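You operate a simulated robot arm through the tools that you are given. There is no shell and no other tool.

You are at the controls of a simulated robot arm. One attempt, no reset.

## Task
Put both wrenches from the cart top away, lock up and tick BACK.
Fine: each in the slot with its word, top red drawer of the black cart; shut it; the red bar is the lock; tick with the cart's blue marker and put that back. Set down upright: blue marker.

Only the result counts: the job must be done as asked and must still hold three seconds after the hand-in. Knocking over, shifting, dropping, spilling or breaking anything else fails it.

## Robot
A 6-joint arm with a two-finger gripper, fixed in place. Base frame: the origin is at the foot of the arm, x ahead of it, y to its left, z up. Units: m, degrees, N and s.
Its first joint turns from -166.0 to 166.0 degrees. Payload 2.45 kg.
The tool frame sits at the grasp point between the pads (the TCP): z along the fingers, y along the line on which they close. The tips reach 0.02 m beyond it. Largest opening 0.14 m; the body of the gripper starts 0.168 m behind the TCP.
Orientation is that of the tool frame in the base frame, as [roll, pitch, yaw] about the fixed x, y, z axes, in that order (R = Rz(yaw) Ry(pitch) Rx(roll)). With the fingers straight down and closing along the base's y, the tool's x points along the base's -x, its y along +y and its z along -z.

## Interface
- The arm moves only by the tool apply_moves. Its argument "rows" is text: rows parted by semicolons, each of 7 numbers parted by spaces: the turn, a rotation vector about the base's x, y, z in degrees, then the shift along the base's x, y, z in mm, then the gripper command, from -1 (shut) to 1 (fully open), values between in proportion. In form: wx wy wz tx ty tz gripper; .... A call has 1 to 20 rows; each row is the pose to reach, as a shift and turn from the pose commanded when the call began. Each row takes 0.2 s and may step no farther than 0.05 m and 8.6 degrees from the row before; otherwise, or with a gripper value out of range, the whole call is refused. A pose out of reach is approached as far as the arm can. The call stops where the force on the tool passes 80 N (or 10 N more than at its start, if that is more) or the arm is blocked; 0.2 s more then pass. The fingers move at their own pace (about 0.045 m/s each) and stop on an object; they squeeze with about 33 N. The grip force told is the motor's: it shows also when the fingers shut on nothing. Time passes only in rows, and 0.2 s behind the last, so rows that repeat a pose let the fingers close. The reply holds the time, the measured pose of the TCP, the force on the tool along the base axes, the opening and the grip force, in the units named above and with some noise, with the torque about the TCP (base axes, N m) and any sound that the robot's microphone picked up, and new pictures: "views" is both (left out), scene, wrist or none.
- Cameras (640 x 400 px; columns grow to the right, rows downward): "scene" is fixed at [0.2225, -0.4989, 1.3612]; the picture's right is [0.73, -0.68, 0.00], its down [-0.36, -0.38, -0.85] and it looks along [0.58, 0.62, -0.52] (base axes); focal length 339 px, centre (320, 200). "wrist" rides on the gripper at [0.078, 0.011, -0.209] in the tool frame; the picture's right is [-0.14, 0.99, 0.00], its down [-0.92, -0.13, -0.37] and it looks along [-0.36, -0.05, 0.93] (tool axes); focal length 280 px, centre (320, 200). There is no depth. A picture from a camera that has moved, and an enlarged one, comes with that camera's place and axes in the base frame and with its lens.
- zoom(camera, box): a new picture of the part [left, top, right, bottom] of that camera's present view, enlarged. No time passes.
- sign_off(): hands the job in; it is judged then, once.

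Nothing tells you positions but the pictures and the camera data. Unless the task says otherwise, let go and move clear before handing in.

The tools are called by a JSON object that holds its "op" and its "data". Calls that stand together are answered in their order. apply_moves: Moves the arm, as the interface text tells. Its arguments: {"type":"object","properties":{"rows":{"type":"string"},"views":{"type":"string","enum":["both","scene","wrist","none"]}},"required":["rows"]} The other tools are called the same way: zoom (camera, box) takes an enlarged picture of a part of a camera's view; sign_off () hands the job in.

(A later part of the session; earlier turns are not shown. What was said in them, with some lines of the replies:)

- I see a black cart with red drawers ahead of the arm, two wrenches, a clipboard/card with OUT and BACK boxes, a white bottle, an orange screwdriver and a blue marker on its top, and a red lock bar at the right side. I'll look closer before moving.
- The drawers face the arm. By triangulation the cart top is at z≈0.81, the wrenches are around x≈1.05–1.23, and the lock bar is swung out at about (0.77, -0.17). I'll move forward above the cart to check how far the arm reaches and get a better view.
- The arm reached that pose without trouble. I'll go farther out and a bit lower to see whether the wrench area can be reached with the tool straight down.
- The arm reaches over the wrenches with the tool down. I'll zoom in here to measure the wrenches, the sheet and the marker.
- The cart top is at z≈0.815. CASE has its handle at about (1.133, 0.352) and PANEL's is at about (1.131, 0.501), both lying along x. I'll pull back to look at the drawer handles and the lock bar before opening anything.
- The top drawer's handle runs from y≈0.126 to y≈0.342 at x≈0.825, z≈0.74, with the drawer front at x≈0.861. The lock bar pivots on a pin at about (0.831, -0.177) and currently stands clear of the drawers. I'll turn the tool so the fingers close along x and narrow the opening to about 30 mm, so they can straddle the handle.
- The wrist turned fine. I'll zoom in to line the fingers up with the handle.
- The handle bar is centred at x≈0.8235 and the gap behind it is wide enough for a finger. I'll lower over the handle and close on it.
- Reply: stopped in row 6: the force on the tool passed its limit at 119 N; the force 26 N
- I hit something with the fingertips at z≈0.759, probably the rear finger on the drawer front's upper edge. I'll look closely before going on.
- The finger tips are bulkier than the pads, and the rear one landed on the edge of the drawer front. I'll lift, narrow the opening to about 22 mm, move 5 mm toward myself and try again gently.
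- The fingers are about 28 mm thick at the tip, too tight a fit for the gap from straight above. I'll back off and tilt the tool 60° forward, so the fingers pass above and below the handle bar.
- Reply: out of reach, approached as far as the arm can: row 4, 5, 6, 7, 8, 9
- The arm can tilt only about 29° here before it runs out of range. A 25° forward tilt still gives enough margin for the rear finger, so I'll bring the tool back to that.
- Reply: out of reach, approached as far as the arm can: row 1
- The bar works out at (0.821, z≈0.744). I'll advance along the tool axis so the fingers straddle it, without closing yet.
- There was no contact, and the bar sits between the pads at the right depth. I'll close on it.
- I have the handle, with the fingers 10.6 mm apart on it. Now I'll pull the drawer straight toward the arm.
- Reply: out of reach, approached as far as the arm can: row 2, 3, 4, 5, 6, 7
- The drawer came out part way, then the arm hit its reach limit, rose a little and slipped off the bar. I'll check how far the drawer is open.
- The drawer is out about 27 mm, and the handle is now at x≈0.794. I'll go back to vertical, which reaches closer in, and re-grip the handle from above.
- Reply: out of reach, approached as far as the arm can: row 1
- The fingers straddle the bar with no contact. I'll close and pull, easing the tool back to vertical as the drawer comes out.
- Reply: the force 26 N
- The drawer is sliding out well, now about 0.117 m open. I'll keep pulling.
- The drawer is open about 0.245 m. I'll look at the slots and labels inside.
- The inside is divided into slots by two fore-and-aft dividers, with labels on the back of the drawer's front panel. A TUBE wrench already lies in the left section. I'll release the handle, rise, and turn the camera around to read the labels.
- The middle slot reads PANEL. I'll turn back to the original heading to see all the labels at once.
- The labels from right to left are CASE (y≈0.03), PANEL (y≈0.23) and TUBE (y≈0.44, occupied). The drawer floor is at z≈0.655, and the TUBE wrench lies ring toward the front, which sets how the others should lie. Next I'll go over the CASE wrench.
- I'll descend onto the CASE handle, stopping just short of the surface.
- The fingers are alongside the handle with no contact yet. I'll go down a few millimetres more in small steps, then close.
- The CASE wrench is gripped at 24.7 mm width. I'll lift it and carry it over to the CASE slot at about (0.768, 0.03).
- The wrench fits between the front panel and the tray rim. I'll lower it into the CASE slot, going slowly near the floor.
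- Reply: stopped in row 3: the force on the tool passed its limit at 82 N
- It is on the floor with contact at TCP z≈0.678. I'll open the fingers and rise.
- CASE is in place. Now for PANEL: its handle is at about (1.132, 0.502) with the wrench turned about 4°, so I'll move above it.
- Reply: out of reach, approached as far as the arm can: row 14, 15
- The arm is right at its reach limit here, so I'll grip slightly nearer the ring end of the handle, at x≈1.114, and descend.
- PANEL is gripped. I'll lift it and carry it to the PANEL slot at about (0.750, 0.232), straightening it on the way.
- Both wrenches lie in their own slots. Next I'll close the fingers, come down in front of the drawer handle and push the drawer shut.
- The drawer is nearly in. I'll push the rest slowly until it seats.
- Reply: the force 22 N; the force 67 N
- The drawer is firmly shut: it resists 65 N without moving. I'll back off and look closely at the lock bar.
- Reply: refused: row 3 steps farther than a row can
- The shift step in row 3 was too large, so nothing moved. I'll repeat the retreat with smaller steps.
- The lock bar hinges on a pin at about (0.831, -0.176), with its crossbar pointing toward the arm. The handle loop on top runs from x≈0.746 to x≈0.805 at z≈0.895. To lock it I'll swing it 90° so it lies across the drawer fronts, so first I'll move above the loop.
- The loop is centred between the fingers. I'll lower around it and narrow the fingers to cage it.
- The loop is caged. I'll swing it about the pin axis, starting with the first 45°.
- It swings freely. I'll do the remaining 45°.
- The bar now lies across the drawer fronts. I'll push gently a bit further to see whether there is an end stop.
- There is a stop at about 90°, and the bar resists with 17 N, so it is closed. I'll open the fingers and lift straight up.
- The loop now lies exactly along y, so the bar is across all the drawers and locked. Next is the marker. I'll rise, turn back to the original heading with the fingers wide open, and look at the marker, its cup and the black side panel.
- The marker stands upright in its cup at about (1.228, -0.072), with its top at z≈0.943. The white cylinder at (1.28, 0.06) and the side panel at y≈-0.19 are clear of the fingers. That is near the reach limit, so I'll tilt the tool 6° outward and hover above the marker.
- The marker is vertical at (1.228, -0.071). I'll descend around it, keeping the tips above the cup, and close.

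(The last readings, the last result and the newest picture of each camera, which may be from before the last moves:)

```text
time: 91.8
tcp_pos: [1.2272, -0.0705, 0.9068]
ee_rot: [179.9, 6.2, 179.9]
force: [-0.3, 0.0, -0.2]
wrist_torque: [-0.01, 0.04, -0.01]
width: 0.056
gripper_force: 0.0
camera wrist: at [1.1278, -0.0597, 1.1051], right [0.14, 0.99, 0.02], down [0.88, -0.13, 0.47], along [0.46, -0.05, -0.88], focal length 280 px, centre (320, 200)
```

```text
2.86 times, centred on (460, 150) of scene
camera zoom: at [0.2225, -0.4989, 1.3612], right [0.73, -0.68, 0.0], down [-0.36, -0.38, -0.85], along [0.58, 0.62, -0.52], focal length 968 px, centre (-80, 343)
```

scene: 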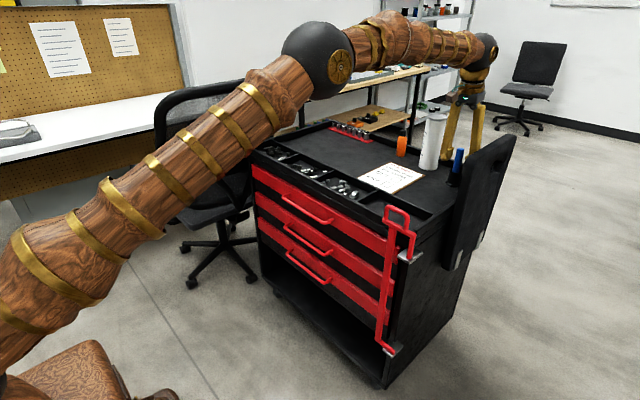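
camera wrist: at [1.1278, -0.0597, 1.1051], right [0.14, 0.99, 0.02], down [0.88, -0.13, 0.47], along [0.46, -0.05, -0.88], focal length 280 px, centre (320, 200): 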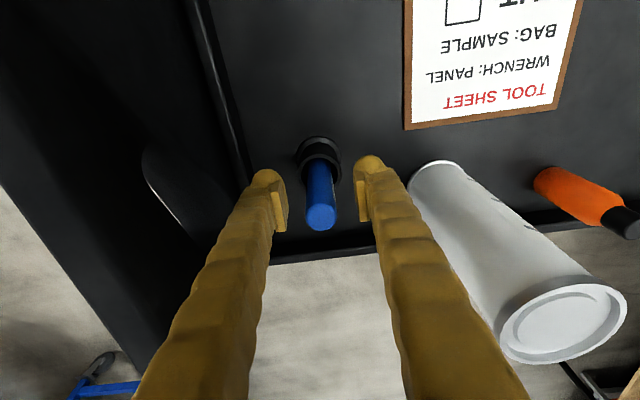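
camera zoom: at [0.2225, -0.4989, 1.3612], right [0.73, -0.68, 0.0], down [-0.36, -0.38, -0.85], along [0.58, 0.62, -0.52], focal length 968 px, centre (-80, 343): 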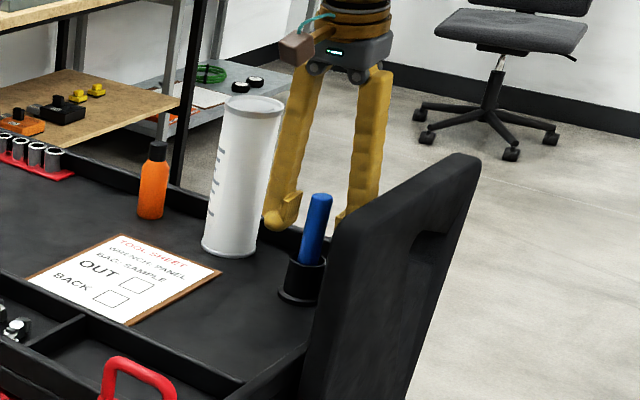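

{"op": "apply_moves", "data": {"rows": "0 0 0 0 0 0 -0.5; 0 0 0 0 0 0 -0.8; 0 0 0 0 0 0 -1; 0 0 0 0 0 0 -1; 0 0 0 0 0 0 -1", "views": "wrist"}}

{"op": "zoom", "data": {"camera": "wrist", "box": [220, 80, 420, 260]}}

```text
time: 93.0
tcp_pos: [1.2287, -0.0691, 0.9072]
ee_rot: [180.0, 6.2, 179.9]
force: [0.3, 0.5, -0.1]
wrist_torque: [0.02, 0.01, -0.05]
width: 0.0208
gripper_force: 33.2
camera wrist: at [1.1278, -0.0597, 1.1052], right [0.14, 0.99, 0.02], down [0.88, -0.13, 0.47], along [0.46, -0.05, -0.88], focal length 280 px, centre (320, 200)
```

wrist: 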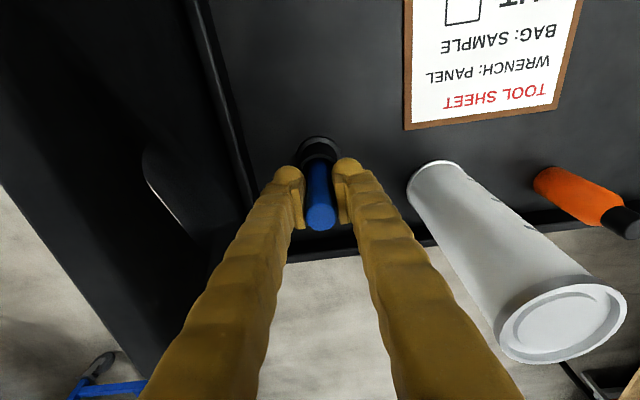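

```text
2.22 times, centred on (320, 170) of wrist
camera zoom: at [1.1278, -0.0597, 1.1052], right [0.14, 0.99, 0.02], down [0.88, -0.13, 0.47], along [0.46, -0.05, -0.88], focal length 623 px, centre (320, 267)
```

zoom: 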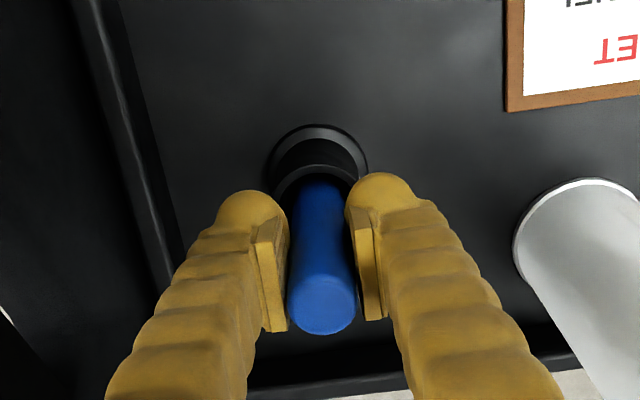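

The marker is held at 20.8 mm width. I'll lift it straight up out of the cup.

{"op": "apply_moves", "data": {"rows": "0 0 0 0 0 15 -1; 0 0 0 0 0 35 -1; 0 0 0 0 0 60 -1; 0 0 0 0 0 90 -1; 0 0 0 0 0 115 -1; 0 0 0 0 0 135 -1; 0 0 0 0 0 135 -1"}}

{"op": "zoom", "data": {"camera": "scene", "box": [400, 40, 540, 200]}}

{"op": "zoom", "data": {"camera": "wrist", "box": [220, 80, 420, 260]}}

```text
time: 94.6
tcp_pos: [1.2294, -0.0685, 1.0422]
ee_rot: [179.9, 6.1, -180.0]
force: [-0.5, 0.0, 0.0]
wrist_torque: [0.01, -0.03, -0.01]
width: 0.0208
gripper_force: 33.1
camera wrist: at [1.1291, -0.0578, 1.2403], right [0.14, 0.99, 0.02], down [0.88, -0.13, 0.47], along [0.46, -0.05, -0.88], focal length 280 px, centre (320, 200)
```

scene: 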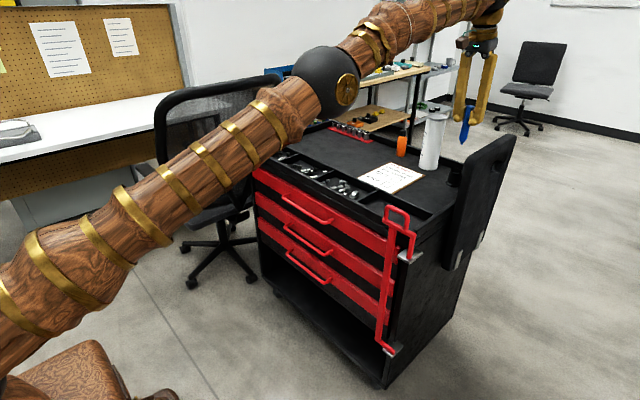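
wrist: 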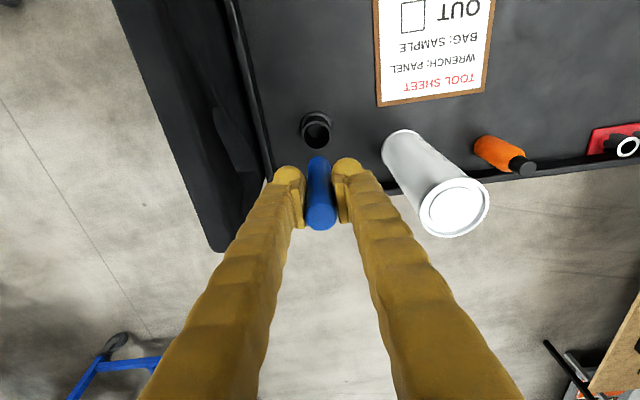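

```text
2.50 times, centred on (470, 120) of scene
camera zoom: at [0.2225, -0.4989, 1.3612], right [0.73, -0.68, 0.0], down [-0.36, -0.38, -0.85], along [0.58, 0.62, -0.52], focal length 847 px, centre (-55, 400)
```

zoom: 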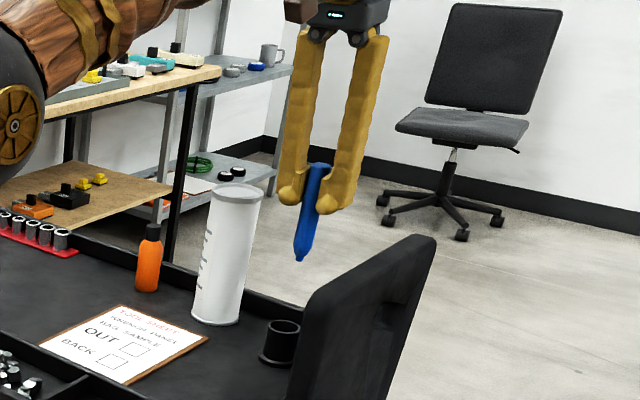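

```text
2.22 times, centred on (320, 170) of wrist
camera zoom: at [1.1291, -0.0578, 1.2403], right [0.14, 0.99, 0.02], down [0.88, -0.13, 0.47], along [0.46, -0.05, -0.88], focal length 623 px, centre (320, 267)
```

zoom: 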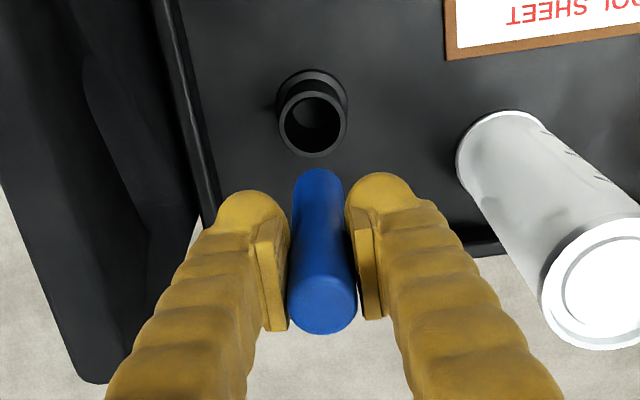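

The tip is at the bottom, about 87 mm below the grasp point, and the marker hangs vertically. The BACK box is centred at about (1.057, 0.074) and measures roughly 33 × 29 mm. I'll hover over it.

{"op": "apply_moves", "data": {"rows": "0 0 0 -35 5 0 -1; 0 0 0 -70 20 0 -1; 0 0 0 -100 45 0 -1; 0 0 0 -130 75 0 -1; 0 0 0 -152 105 -10 -1; 0 0 0 -172 135 -25 -1; 0 0 0 -172 142.5 -55 -1; 0 0 0 -172 142.5 -90 -1; 0 0 0 -172 142.5 -108 -1; 0 0 0 -172 142.5 -108 -1"}}

{"op": "zoom", "data": {"camera": "wrist", "box": [230, 60, 410, 240]}}

{"op": "zoom", "data": {"camera": "scene", "box": [350, 120, 440, 210]}}

```text
time: 96.8
tcp_pos: [1.0597, 0.0752, 0.9341]
ee_rot: [179.9, 6.2, 179.9]
force: [-0.3, 0.3, -1.0]
wrist_torque: [-0.01, -0.04, 0.0]
width: 0.0207
gripper_force: 33.0
camera wrist: at [0.9591, 0.0851, 1.1322], right [0.14, 0.99, 0.02], down [0.88, -0.13, 0.47], along [0.46, -0.05, -0.88], focal length 280 px, centre (320, 200)
```

scene: 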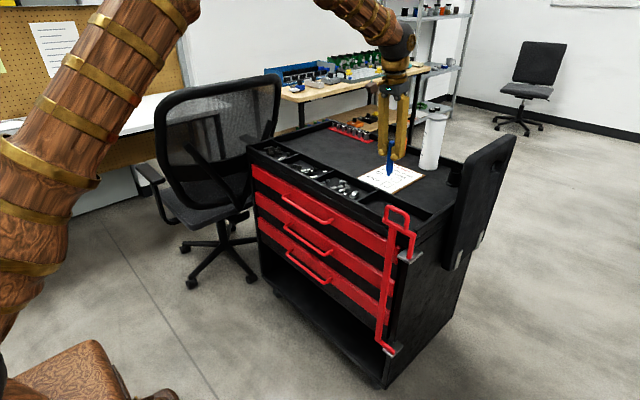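
wrist: 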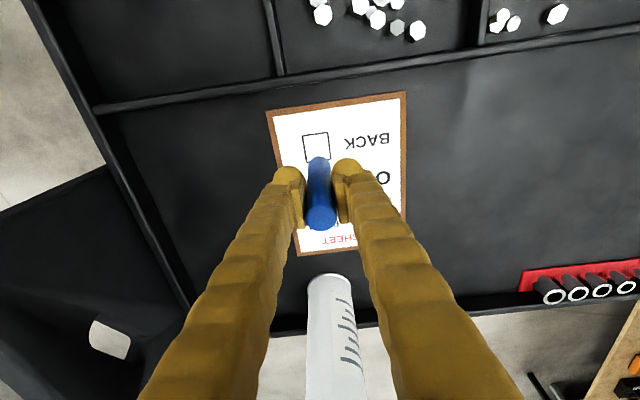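

```text
2.22 times, centred on (320, 150) of wrist
camera zoom: at [0.9591, 0.0851, 1.1322], right [0.14, 0.99, 0.02], down [0.88, -0.13, 0.47], along [0.46, -0.05, -0.88], focal length 623 px, centre (320, 311)
```

zoom: 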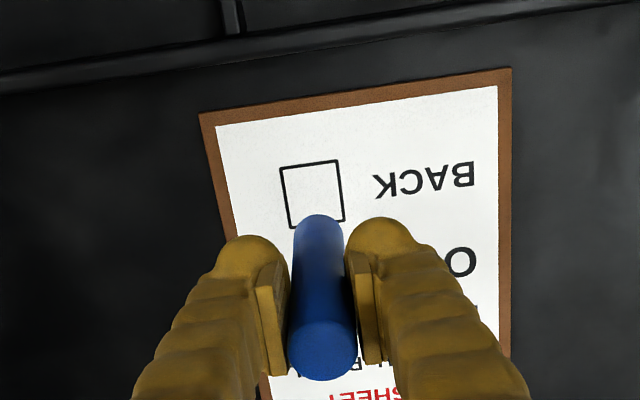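

```text
4.44 times, centred on (395, 165) of scene
camera zoom: at [0.2225, -0.4989, 1.3612], right [0.73, -0.68, 0.0], down [-0.36, -0.38, -0.85], along [0.58, 0.62, -0.52], focal length 1506 px, centre (-13, 356)
```

zoom: 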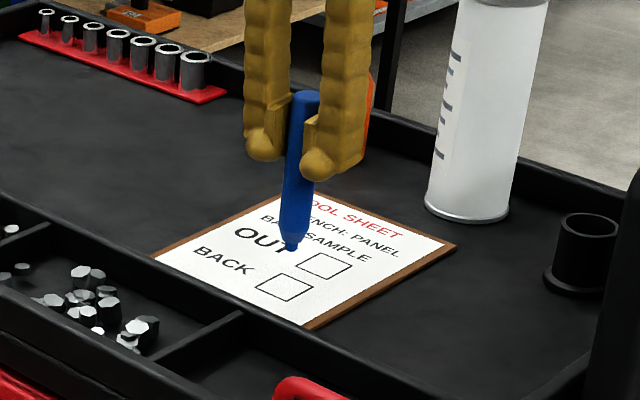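

The box is centred at (1.056, 0.0725), and the tip hangs within about 2 mm of the grasp point. I'll shift to the tick's start point and lower to just above the paper.

{"op": "apply_moves", "data": {"rows": "0 0 0 -2 6 -6 -1; 0 0 0 -2 6 -14 -1; 0 0 0 -2 6 -20 -1; 0 0 0 -2 6 -20 -1", "views": "none"}}

{"op": "zoom", "data": {"camera": "scene", "box": [370, 150, 420, 200]}}

{"op": "zoom", "data": {"camera": "wrist", "box": [260, 100, 380, 210]}}

```text
time: 97.8
tcp_pos: [1.0573, 0.0779, 0.9121]
ee_rot: [179.8, 6.2, 180.0]
force: [0.3, -0.9, -0.1]
wrist_torque: [-0.02, -0.02, -0.01]
width: 0.0205
gripper_force: 32.5
```

```text
8.00 times, centred on (395, 175) of scene
camera zoom: at [0.2225, -0.4989, 1.3612], right [0.73, -0.68, 0.0], down [-0.36, -0.38, -0.85], along [0.58, 0.62, -0.52], focal length 2712 px, centre (-280, 400)
```

zoom: 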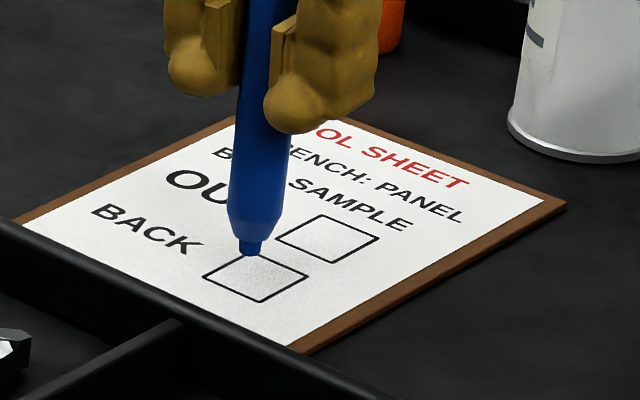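

```text
3.64 times, centred on (320, 155) of wrist
camera zoom: at [0.9565, 0.0898, 1.1112], right [0.14, 0.99, 0.02], down [0.88, -0.13, 0.47], along [0.46, -0.05, -0.88], focal length 1020 px, centre (320, 364)
```

zoom: 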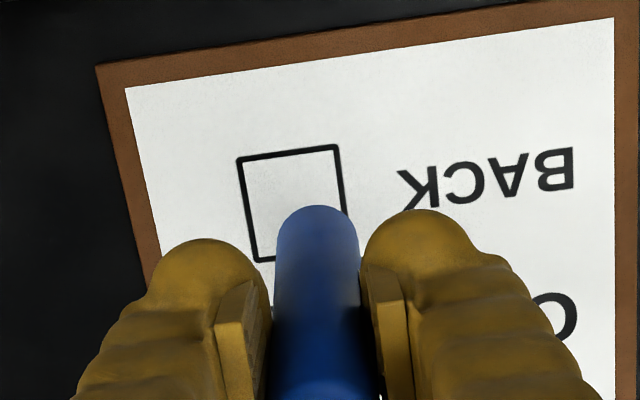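

The tip is above the upper-left part of the BACK box, about 8 mm up. I'll lower in small steps, watching the force.

{"op": "apply_moves", "data": {"rows": "0 0 0 0 0 -2 -1; 0 0 0 0 0 -4 -1; 0 0 0 0 0 -4 -1", "views": "none"}}

{"op": "zoom", "data": {"camera": "scene", "box": [370, 150, 420, 200]}}

```text
time: 98.6
tcp_pos: [1.055, 0.0791, 0.9081]
ee_rot: [179.8, 6.2, 179.8]
force: [-0.1, 0.4, -0.9]
wrist_torque: [0.01, 0.0, -0.03]
width: 0.0204
gripper_force: 32.3
```

```text
8.00 times, centred on (395, 175) of scene
camera zoom: at [0.2225, -0.4989, 1.3612], right [0.73, -0.68, 0.0], down [-0.36, -0.38, -0.85], along [0.58, 0.62, -0.52], focal length 2712 px, centre (-280, 400)
```

zoom: 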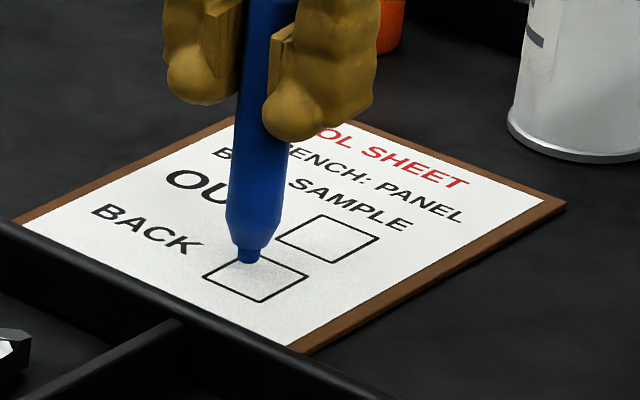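

{"op": "apply_moves", "data": {"rows": "0 0 0 0 0 -1.5 -1; 0 0 0 0 0 -3 -1; 0 0 0 0 0 -3 -1", "views": "none"}}

{"op": "zoom", "data": {"camera": "scene", "box": [370, 150, 420, 200]}}

```text
time: 99.4
tcp_pos: [1.0565, 0.0787, 0.9051]
ee_rot: [179.9, 6.2, 179.9]
force: [0.2, 0.1, -0.6]
wrist_torque: [0.01, 0.0, 0.01]
width: 0.0208
gripper_force: 32.5
```

```text
8.00 times, centred on (395, 175) of scene
camera zoom: at [0.2225, -0.4989, 1.3612], right [0.73, -0.68, 0.0], down [-0.36, -0.38, -0.85], along [0.58, 0.62, -0.52], focal length 2712 px, centre (-280, 400)
```

zoom: 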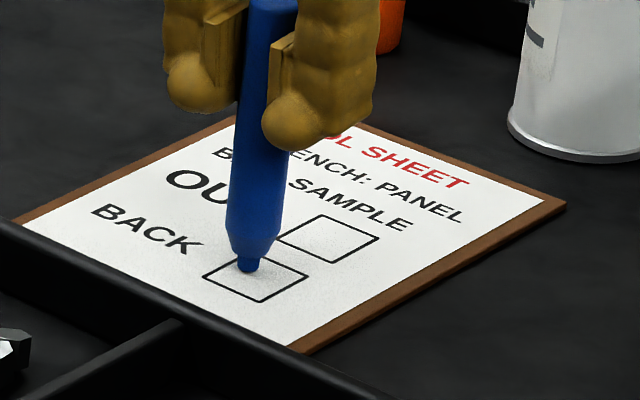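

{"op": "apply_moves", "data": {"rows": "0 0 0 0 0 -1 -1; 0 0 0 0 0 -2 -1; 0 0 0 0 0 -2 -1", "views": "none"}}

{"op": "zoom", "data": {"camera": "scene", "box": [370, 150, 420, 200]}}

```text
time: 100.2
tcp_pos: [1.0569, 0.0785, 0.9045]
ee_rot: [-179.9, 6.2, 179.9]
force: [-1.2, -0.9, 2.7]
wrist_torque: [-0.03, 0.02, -0.04]
width: 0.0204
gripper_force: 32.3
```

```text
8.00 times, centred on (395, 175) of scene
camera zoom: at [0.2225, -0.4989, 1.3612], right [0.73, -0.68, 0.0], down [-0.36, -0.38, -0.85], along [0.58, 0.62, -0.52], focal length 2712 px, centre (-280, 400)
```

zoom: 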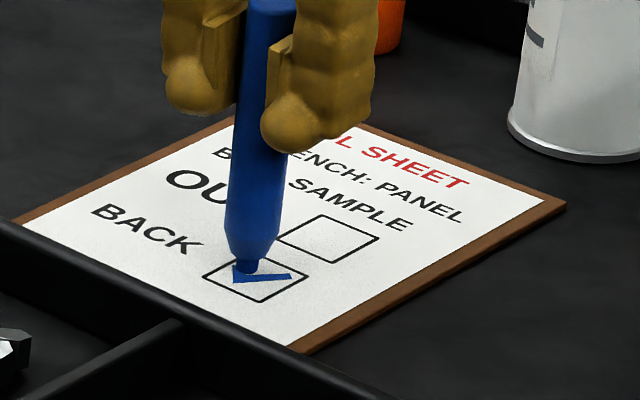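

A blue tick appeared in the BACK box as the tip touched. I'll lift straight off and carry the marker back over its cup.

{"op": "apply_moves", "data": {"rows": "0 0 0 0 0 10 -1; 0 0 0 0 0 40 -1; 0 0 0 0 0 80 -1; 0 0 0 0 0 115 -1; 0 0 0 0 0 137 -1; 0 0 0 20 -10 137 -1; 0 0 0 40 -40 137 -1; 0 0 0 70 -70 137 -1; 0 0 0 100 -100 137 -1; 0 0 0 130 -125 137 -1; 0 0 0 155 -143 137 -1; 0 0 0 174 -148.5 137 -1; 0 0 0 174 -148.5 137 -1"}}

{"op": "zoom", "data": {"camera": "scene", "box": [360, 100, 520, 220]}}

{"op": "zoom", "data": {"camera": "wrist", "box": [220, 80, 420, 260]}}

```text
time: 103.0
tcp_pos: [1.2294, -0.0693, 1.0405]
ee_rot: [179.9, 6.3, 179.9]
force: [0.3, -0.3, 0.0]
wrist_torque: [-0.01, -0.01, -0.01]
width: 0.0206
gripper_force: 32.9
camera wrist: at [1.1302, -0.0582, 1.2397], right [0.14, 0.99, 0.02], down [0.88, -0.13, 0.47], along [0.46, -0.05, -0.88], focal length 280 px, centre (320, 200)
```

scene: 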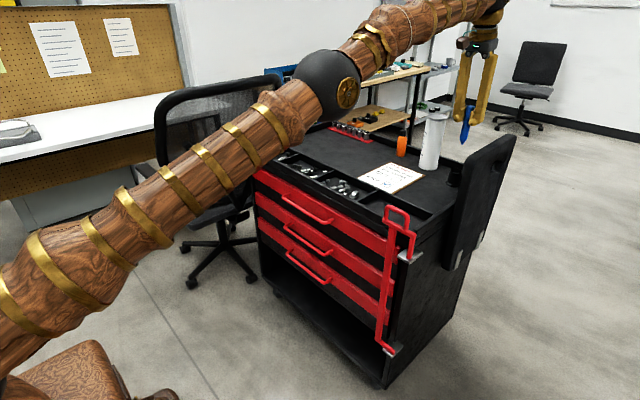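
wrist: 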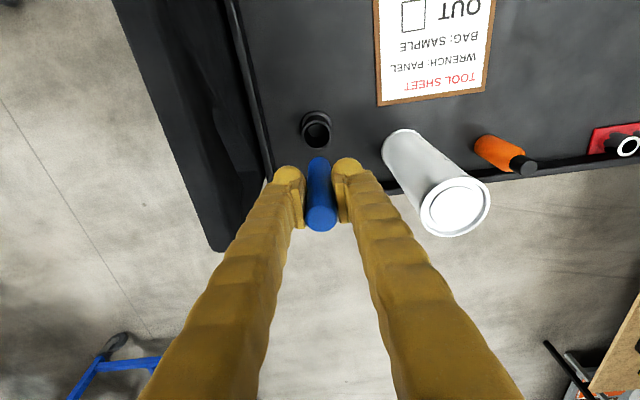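

```text
3.33 times, centred on (440, 160) of scene
camera zoom: at [0.2225, -0.4989, 1.3612], right [0.73, -0.68, 0.0], down [-0.36, -0.38, -0.85], along [0.58, 0.62, -0.52], focal length 1130 px, centre (-80, 333)
```

zoom: 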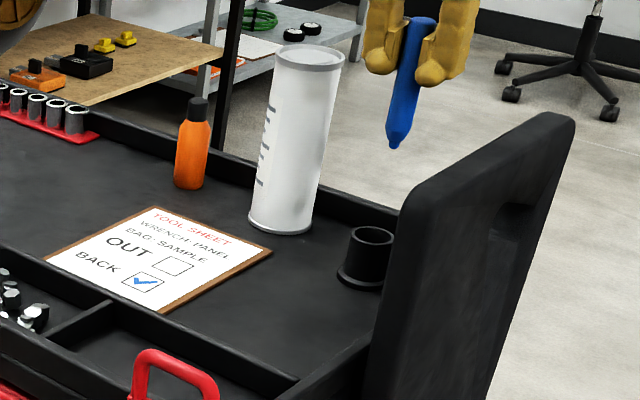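

```text
2.22 times, centred on (320, 170) of wrist
camera zoom: at [1.1302, -0.0582, 1.2397], right [0.14, 0.99, 0.02], down [0.88, -0.13, 0.47], along [0.46, -0.05, -0.88], focal length 623 px, centre (320, 267)
```

zoom: 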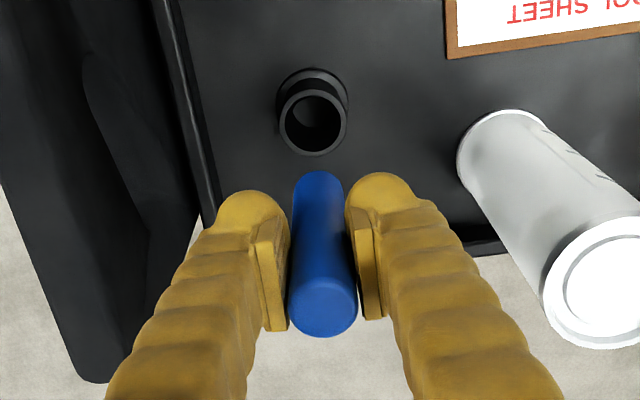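

The tick is inside the BACK box. The marker is right over its cup, so I'll lower it back along the path it came out on.

{"op": "apply_moves", "data": {"rows": "0 0 0 -1 -1 -30 -1; 0 0 0 -1 -1 -55 -1; 0 0 0 -1 -1 -75 -1; 0 0 0 -1 -1 -95 -1; 0 0 0 -1 -1 -112 -1; 0 0 0 -1 -1 -124 -1; 0 0 0 -1 -1 -124 -1", "views": "wrist"}}

{"op": "zoom", "data": {"camera": "scene", "box": [400, 100, 520, 220]}}

{"op": "zoom", "data": {"camera": "wrist", "box": [220, 80, 420, 260]}}

```text
time: 104.6
tcp_pos: [1.2286, -0.0692, 0.9159]
ee_rot: [180.0, 6.2, 179.9]
force: [-6.4, -0.6, -0.6]
wrist_torque: [-0.03, 0.39, 0.03]
width: 0.0206
gripper_force: 33.0
camera wrist: at [1.129, -0.0591, 1.1151], right [0.14, 0.99, 0.02], down [0.88, -0.13, 0.47], along [0.46, -0.05, -0.88], focal length 280 px, centre (320, 200)
```

wrist: 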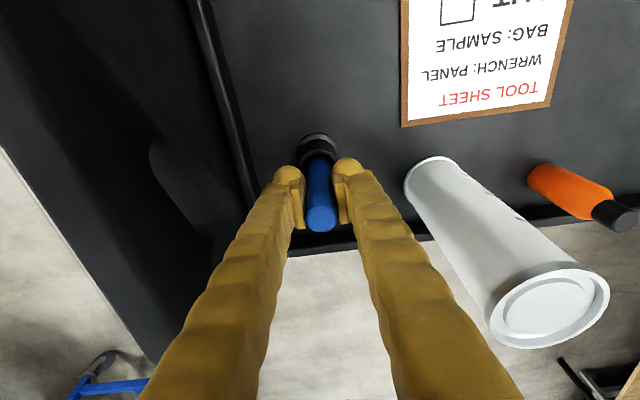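

```text
3.33 times, centred on (460, 160) of scene
camera zoom: at [0.2225, -0.4989, 1.3612], right [0.73, -0.68, 0.0], down [-0.36, -0.38, -0.85], along [0.58, 0.62, -0.52], focal length 1130 px, centre (-147, 333)
```

zoom: 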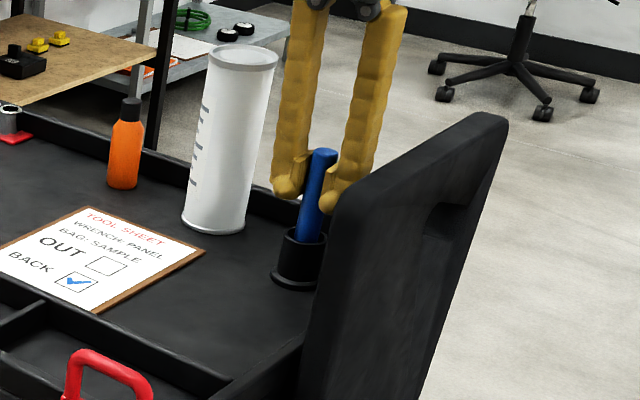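

```text
2.22 times, centred on (320, 170) of wrist
camera zoom: at [1.129, -0.0591, 1.1151], right [0.14, 0.99, 0.02], down [0.88, -0.13, 0.47], along [0.46, -0.05, -0.88], focal length 623 px, centre (320, 267)
```

zoom: 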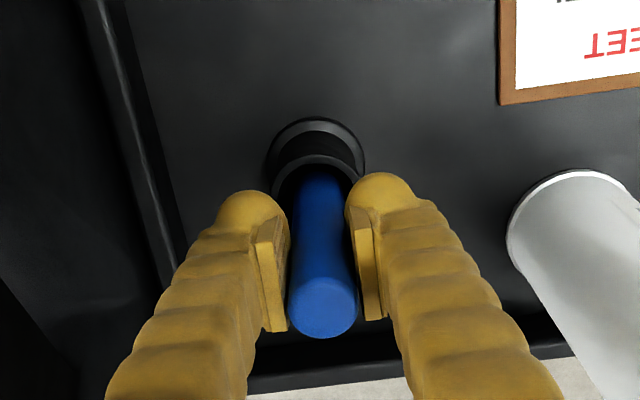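

The marker is in the cup but leans lightly on the +x side of the rim, with 6 N. I'll ease back 2 mm to relieve that before lowering further.

{"op": "apply_moves", "data": {"rows": "0 0 0 -1 0 0 -1; 0 0 0 -2 0 0 -1; 0 0 0 -2 0 0 -1", "views": "none"}}

```text
time: 105.4
tcp_pos: [1.2262, -0.07, 0.9167]
ee_rot: [179.9, 6.2, 179.9]
force: [0.2, -0.6, 0.1]
wrist_torque: [-0.01, -0.02, 0.01]
width: 0.0204
gripper_force: 33.2
```

{"op": "apply_moves", "data": {"rows": "0 0 0 0 0 -3 -1; 0 0 0 0 0 -6 -1; 0 0 0 0 0 -8 -1; 0 0 0 0 0 -8 -1", "views": "none"}}

```text
time: 106.4
tcp_pos: [1.2263, -0.0694, 0.9097]
ee_rot: [179.9, 6.2, 179.9]
force: [0.4, 0.1, -1.2]
wrist_torque: [-0.01, -0.03, -0.01]
width: 0.0207
gripper_force: 32.6
```

{"op": "apply_moves", "data": {"rows": "0 0 0 0 0 -1 -1; 0 0 0 0 0 -2 -1; 0 0 0 0 0 -2 -1", "views": "none"}}

```text
time: 107.2
tcp_pos: [1.2277, -0.0712, 0.9066]
ee_rot: [179.9, 6.3, 179.9]
force: [0.1, 0.5, -0.7]
wrist_torque: [0.01, 0.01, -0.01]
width: 0.0208
gripper_force: 33.4
```

{"op": "apply_moves", "data": {"rows": "0 0 0 0 0 -1 -1; 0 0 0 0 0 -2 -1; 0 0 0 0 0 -2 -1", "views": "none"}}

```text
time: 108.0
tcp_pos: [1.2272, -0.0707, 0.9054]
ee_rot: [179.9, 6.3, 179.8]
force: [-0.3, -0.2, 10.7]
wrist_torque: [0.07, 0.0, 0.01]
width: 0.0206
gripper_force: 33.3
```

The marker is resting on the cup floor. I'll open gently and look before lifting away.

{"op": "apply_moves", "data": {"rows": "0 0 0 0 0 0.8 -1; 0 0 0 0 0 0.8 -0.65; 0 0 0 0 0 0.8 -0.5; 0 0 0 0 0 0.8 -0.35; 0 0 0 0 0 0.8 -0.2; 0 0 0 0 0 0.8 -0.2"}}

{"op": "zoom", "data": {"camera": "wrist", "box": [220, 80, 420, 260]}}

{"op": "zoom", "data": {"camera": "scene", "box": [400, 100, 520, 220]}}

```text
time: 109.4
tcp_pos: [1.2275, -0.0714, 0.9052]
ee_rot: [179.8, 6.3, 179.9]
force: [0.2, 0.8, -0.2]
wrist_torque: [-0.03, -0.02, -0.01]
width: 0.0561
gripper_force: 0.0
camera wrist: at [1.1272, -0.0601, 1.1044], right [0.14, 0.99, 0.02], down [0.88, -0.13, 0.47], along [0.46, -0.05, -0.88], focal length 280 px, centre (320, 200)
```

scene: 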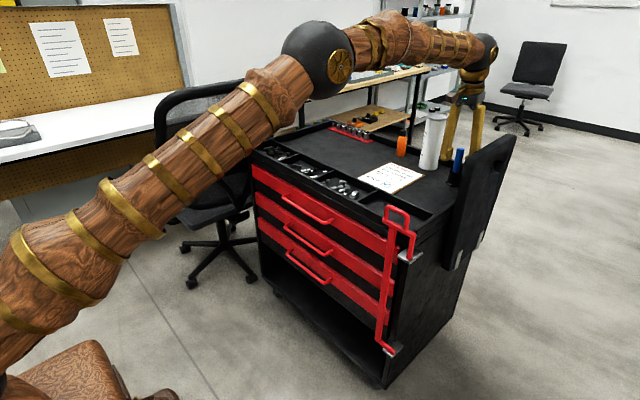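
wrist: 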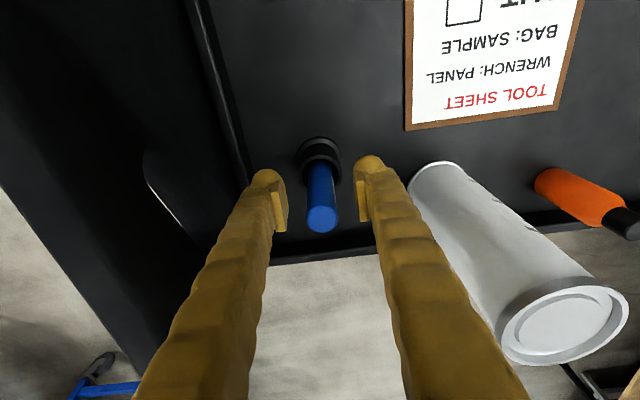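

```text
2.22 times, centred on (320, 170) of wrist
camera zoom: at [1.1272, -0.0601, 1.1044], right [0.14, 0.99, 0.02], down [0.88, -0.13, 0.47], along [0.46, -0.05, -0.88], focal length 623 px, centre (320, 267)
```

zoom: 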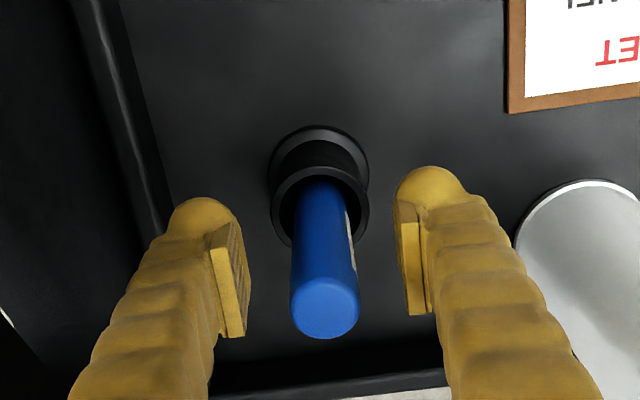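

```text
3.33 times, centred on (460, 160) of scene
camera zoom: at [0.2225, -0.4989, 1.3612], right [0.73, -0.68, 0.0], down [-0.36, -0.38, -0.85], along [0.58, 0.62, -0.52], focal length 1130 px, centre (-147, 333)
```

zoom: 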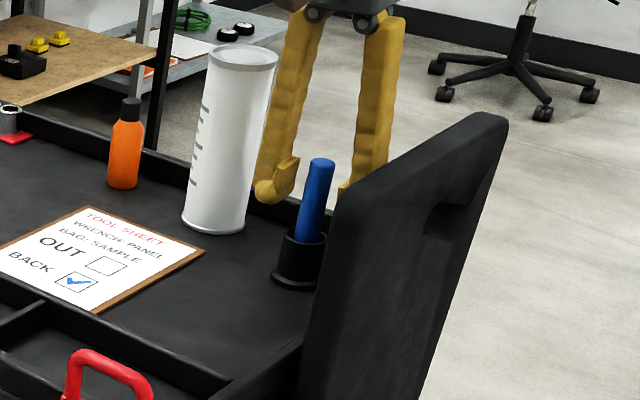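

The marker stands upright in its cup and is released. I'll rise straight up and move clear, then check everything.

{"op": "apply_moves", "data": {"rows": "0 0 0 0 0 20 -0.2; 0 0 0 0 0 55 -0.2; 0 0 0 0 0 95 -0.2; 0 0 0 0 0 135 -0.2; 0 0 0 -20 10 165 -0.2; 0 0 0 -60 25 180 -0.2; 0 1 0 -105 40 180 -0.2; 0 2 0 -150 55 180 -0.2; 0 3 0 -195 70 180 -0.2; 0 4 0 -240 85 180 -0.2; 0 5 0 -285 100 180 -0.2; 0 6 0 -330 115 180 -0.2; 0 6.2 0 -375 130 180 -0.2; 0 6.2 0 -420 145 180 -0.2; 0 6.2 0 -465 160 180 -0.2; 0 6.2 0 -510 175 180 -0.2; 0 6.2 0 -555 190 180 -0.2; 0 6.2 0 -555 190 180 -0.2"}}

{"op": "zoom", "data": {"camera": "scene", "box": [350, 110, 530, 280]}}

{"op": "zoom", "data": {"camera": "scene", "box": [230, 120, 440, 390]}}

{"op": "zoom", "data": {"camera": "wrist", "box": [0, 60, 640, 400]}}

```text
time: 113.2
tcp_pos: [0.6704, 0.1189, 1.0837]
ee_rot: [179.9, 0.1, 179.9]
force: [0.7, 0.2, -0.5]
wrist_torque: [0.01, 0.02, 0.0]
width: 0.0561
gripper_force: 0.2
camera wrist: at [0.5935, 0.1299, 1.2924], right [0.14, 0.99, 0.0], down [0.92, -0.13, 0.37], along [0.37, -0.05, -0.93], focal length 280 px, centre (320, 200)
```

scene: 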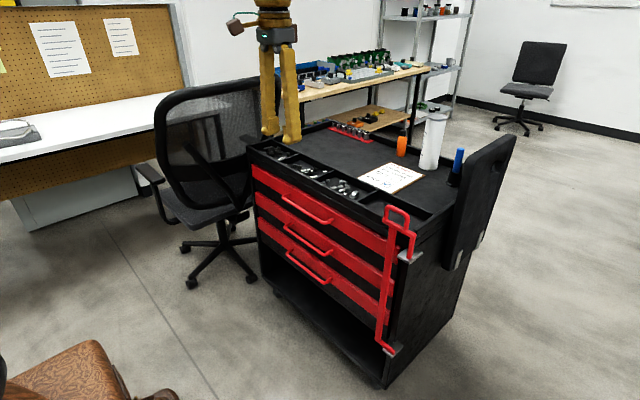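
wrist: 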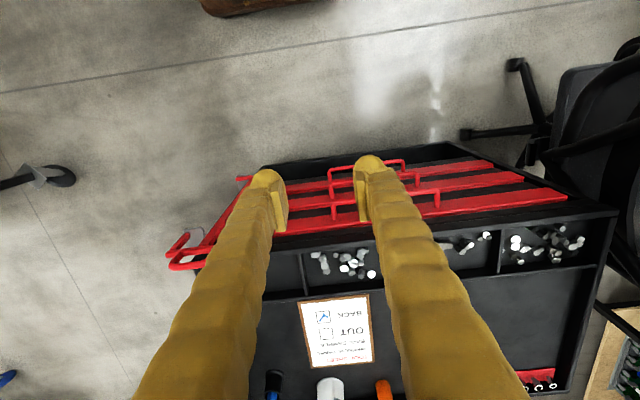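

```text
2.35 times, centred on (440, 195) of scene
camera zoom: at [0.2225, -0.4989, 1.3612], right [0.73, -0.68, 0.0], down [-0.36, -0.38, -0.85], along [0.58, 0.62, -0.52], focal length 798 px, centre (38, 212)
```

zoom: 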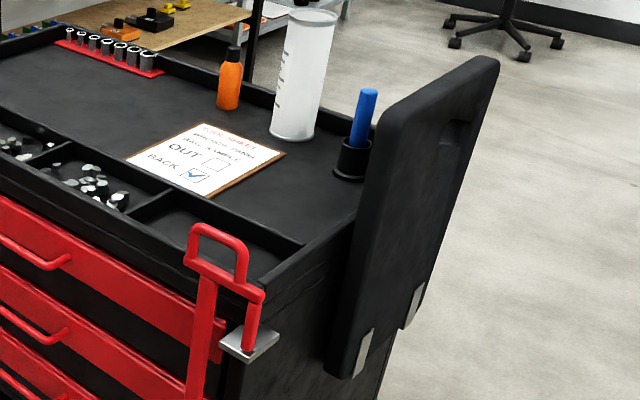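

```text
1.48 times, centred on (335, 255) of scene
camera zoom: at [0.2225, -0.4989, 1.3612], right [0.73, -0.68, 0.0], down [-0.36, -0.38, -0.85], along [0.58, 0.62, -0.52], focal length 502 px, centre (298, 118)
```

zoom: 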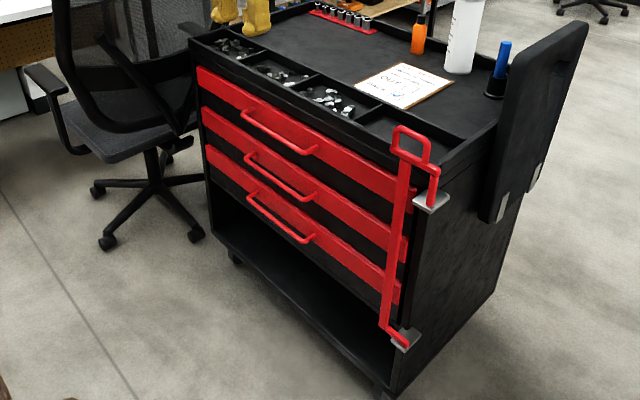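

```text
1.00 times, centred on (320, 230) of wrist (not enlarged: the box is as wide or as high as the picture)
camera zoom: at [0.5935, 0.1299, 1.2924], right [0.14, 0.99, 0.0], down [0.92, -0.13, 0.37], along [0.37, -0.05, -0.93], focal length 280 px, centre (320, 170)
```

zoom: 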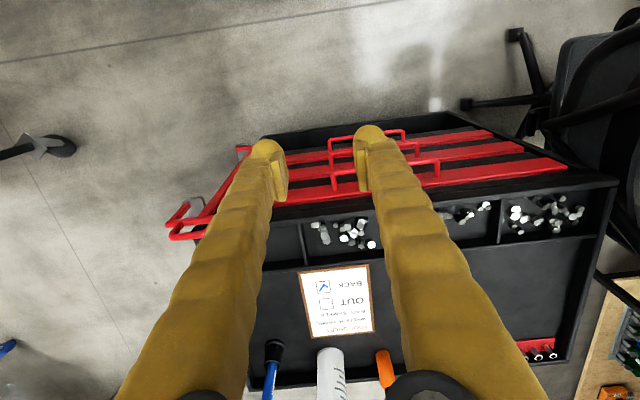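

Everything looks right. I'll do a last comparison of the drawer against the starting view, and a closer look at the lock and marker.

{"op": "zoom", "data": {"camera": "scene", "box": [250, 150, 410, 260]}}

{"op": "zoom", "data": {"camera": "scene", "box": [340, 90, 530, 210]}}

{"op": "zoom", "data": {"camera": "wrist", "box": [140, 150, 300, 290]}}

```text
3.64 times, centred on (330, 205) of scene
camera zoom: at [0.2225, -0.4989, 1.3612], right [0.73, -0.68, 0.0], down [-0.36, -0.38, -0.85], along [0.58, 0.62, -0.52], focal length 1233 px, centre (284, 182)
```

zoom: 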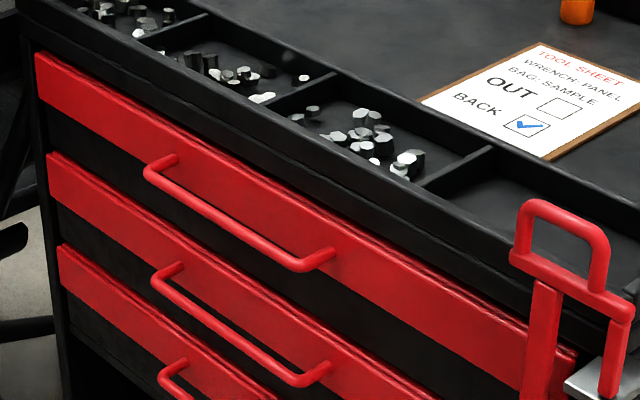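

```text
3.33 times, centred on (435, 150) of scene
camera zoom: at [0.2225, -0.4989, 1.3612], right [0.73, -0.68, 0.0], down [-0.36, -0.38, -0.85], along [0.58, 0.62, -0.52], focal length 1130 px, centre (-63, 367)
```

zoom: 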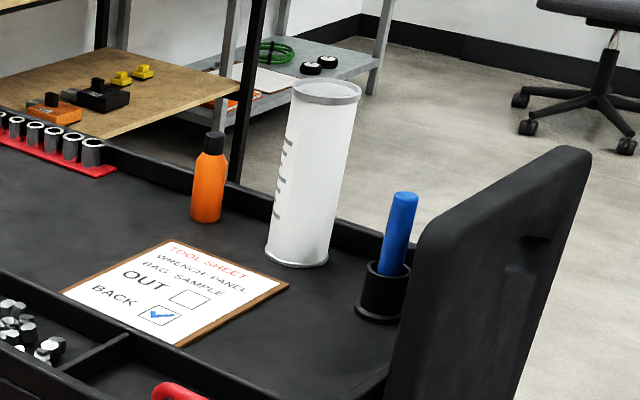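

```text
2.86 times, centred on (220, 220) of wrist
camera zoom: at [0.5935, 0.1299, 1.2924], right [0.14, 0.99, 0.0], down [0.92, -0.13, 0.37], along [0.37, -0.05, -0.93], focal length 801 px, centre (606, 143)
```

zoom: 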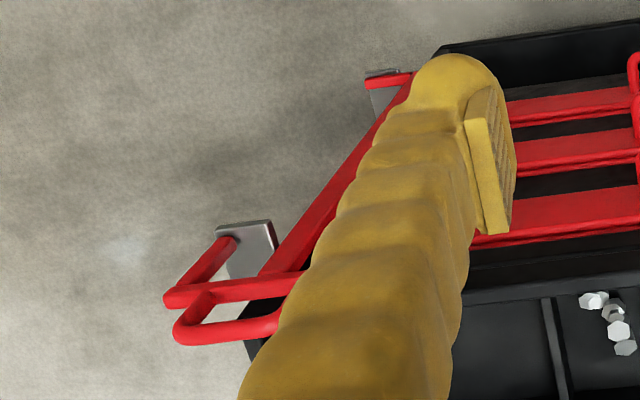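

The drawer handles sit exactly where they were at the start with the drawer shut. The lock bar lies across the drawers, BACK is ticked, and the marker is upright in its cup. Nothing else has moved and the arm is clear, so I'm handing in.

{"op": "sign_off", "data": {}}

```text
The job is handed in.
```

The job is finished and handed in. I have no verdict back yet.

- **Wrenches:** CASE and PANEL are each lying in the slot with their word in the top red drawer. The TUBE wrench already in there was not touched.
- **Drawer:** It is shut. Pushing on it met a firm stop, and its handle is back where it started.
- **Lock:** The red bar is swung across the drawer fronts to its stop at about 90 degrees.
- **Sheet:** There is a blue tick inside the BACK box.
- **Marker:** It is upright in its cup, released, and looks the same as at the start.

Two contacts happened along the way. While reaching for the drawer handle, a finger pressed on the drawer front's upper edge hard enough to stop the arm (119 N). Putting the marker back, it leaned on the cup rim at about 6 N until I eased it off. In the final pictures, nothing else on the cart looks moved.
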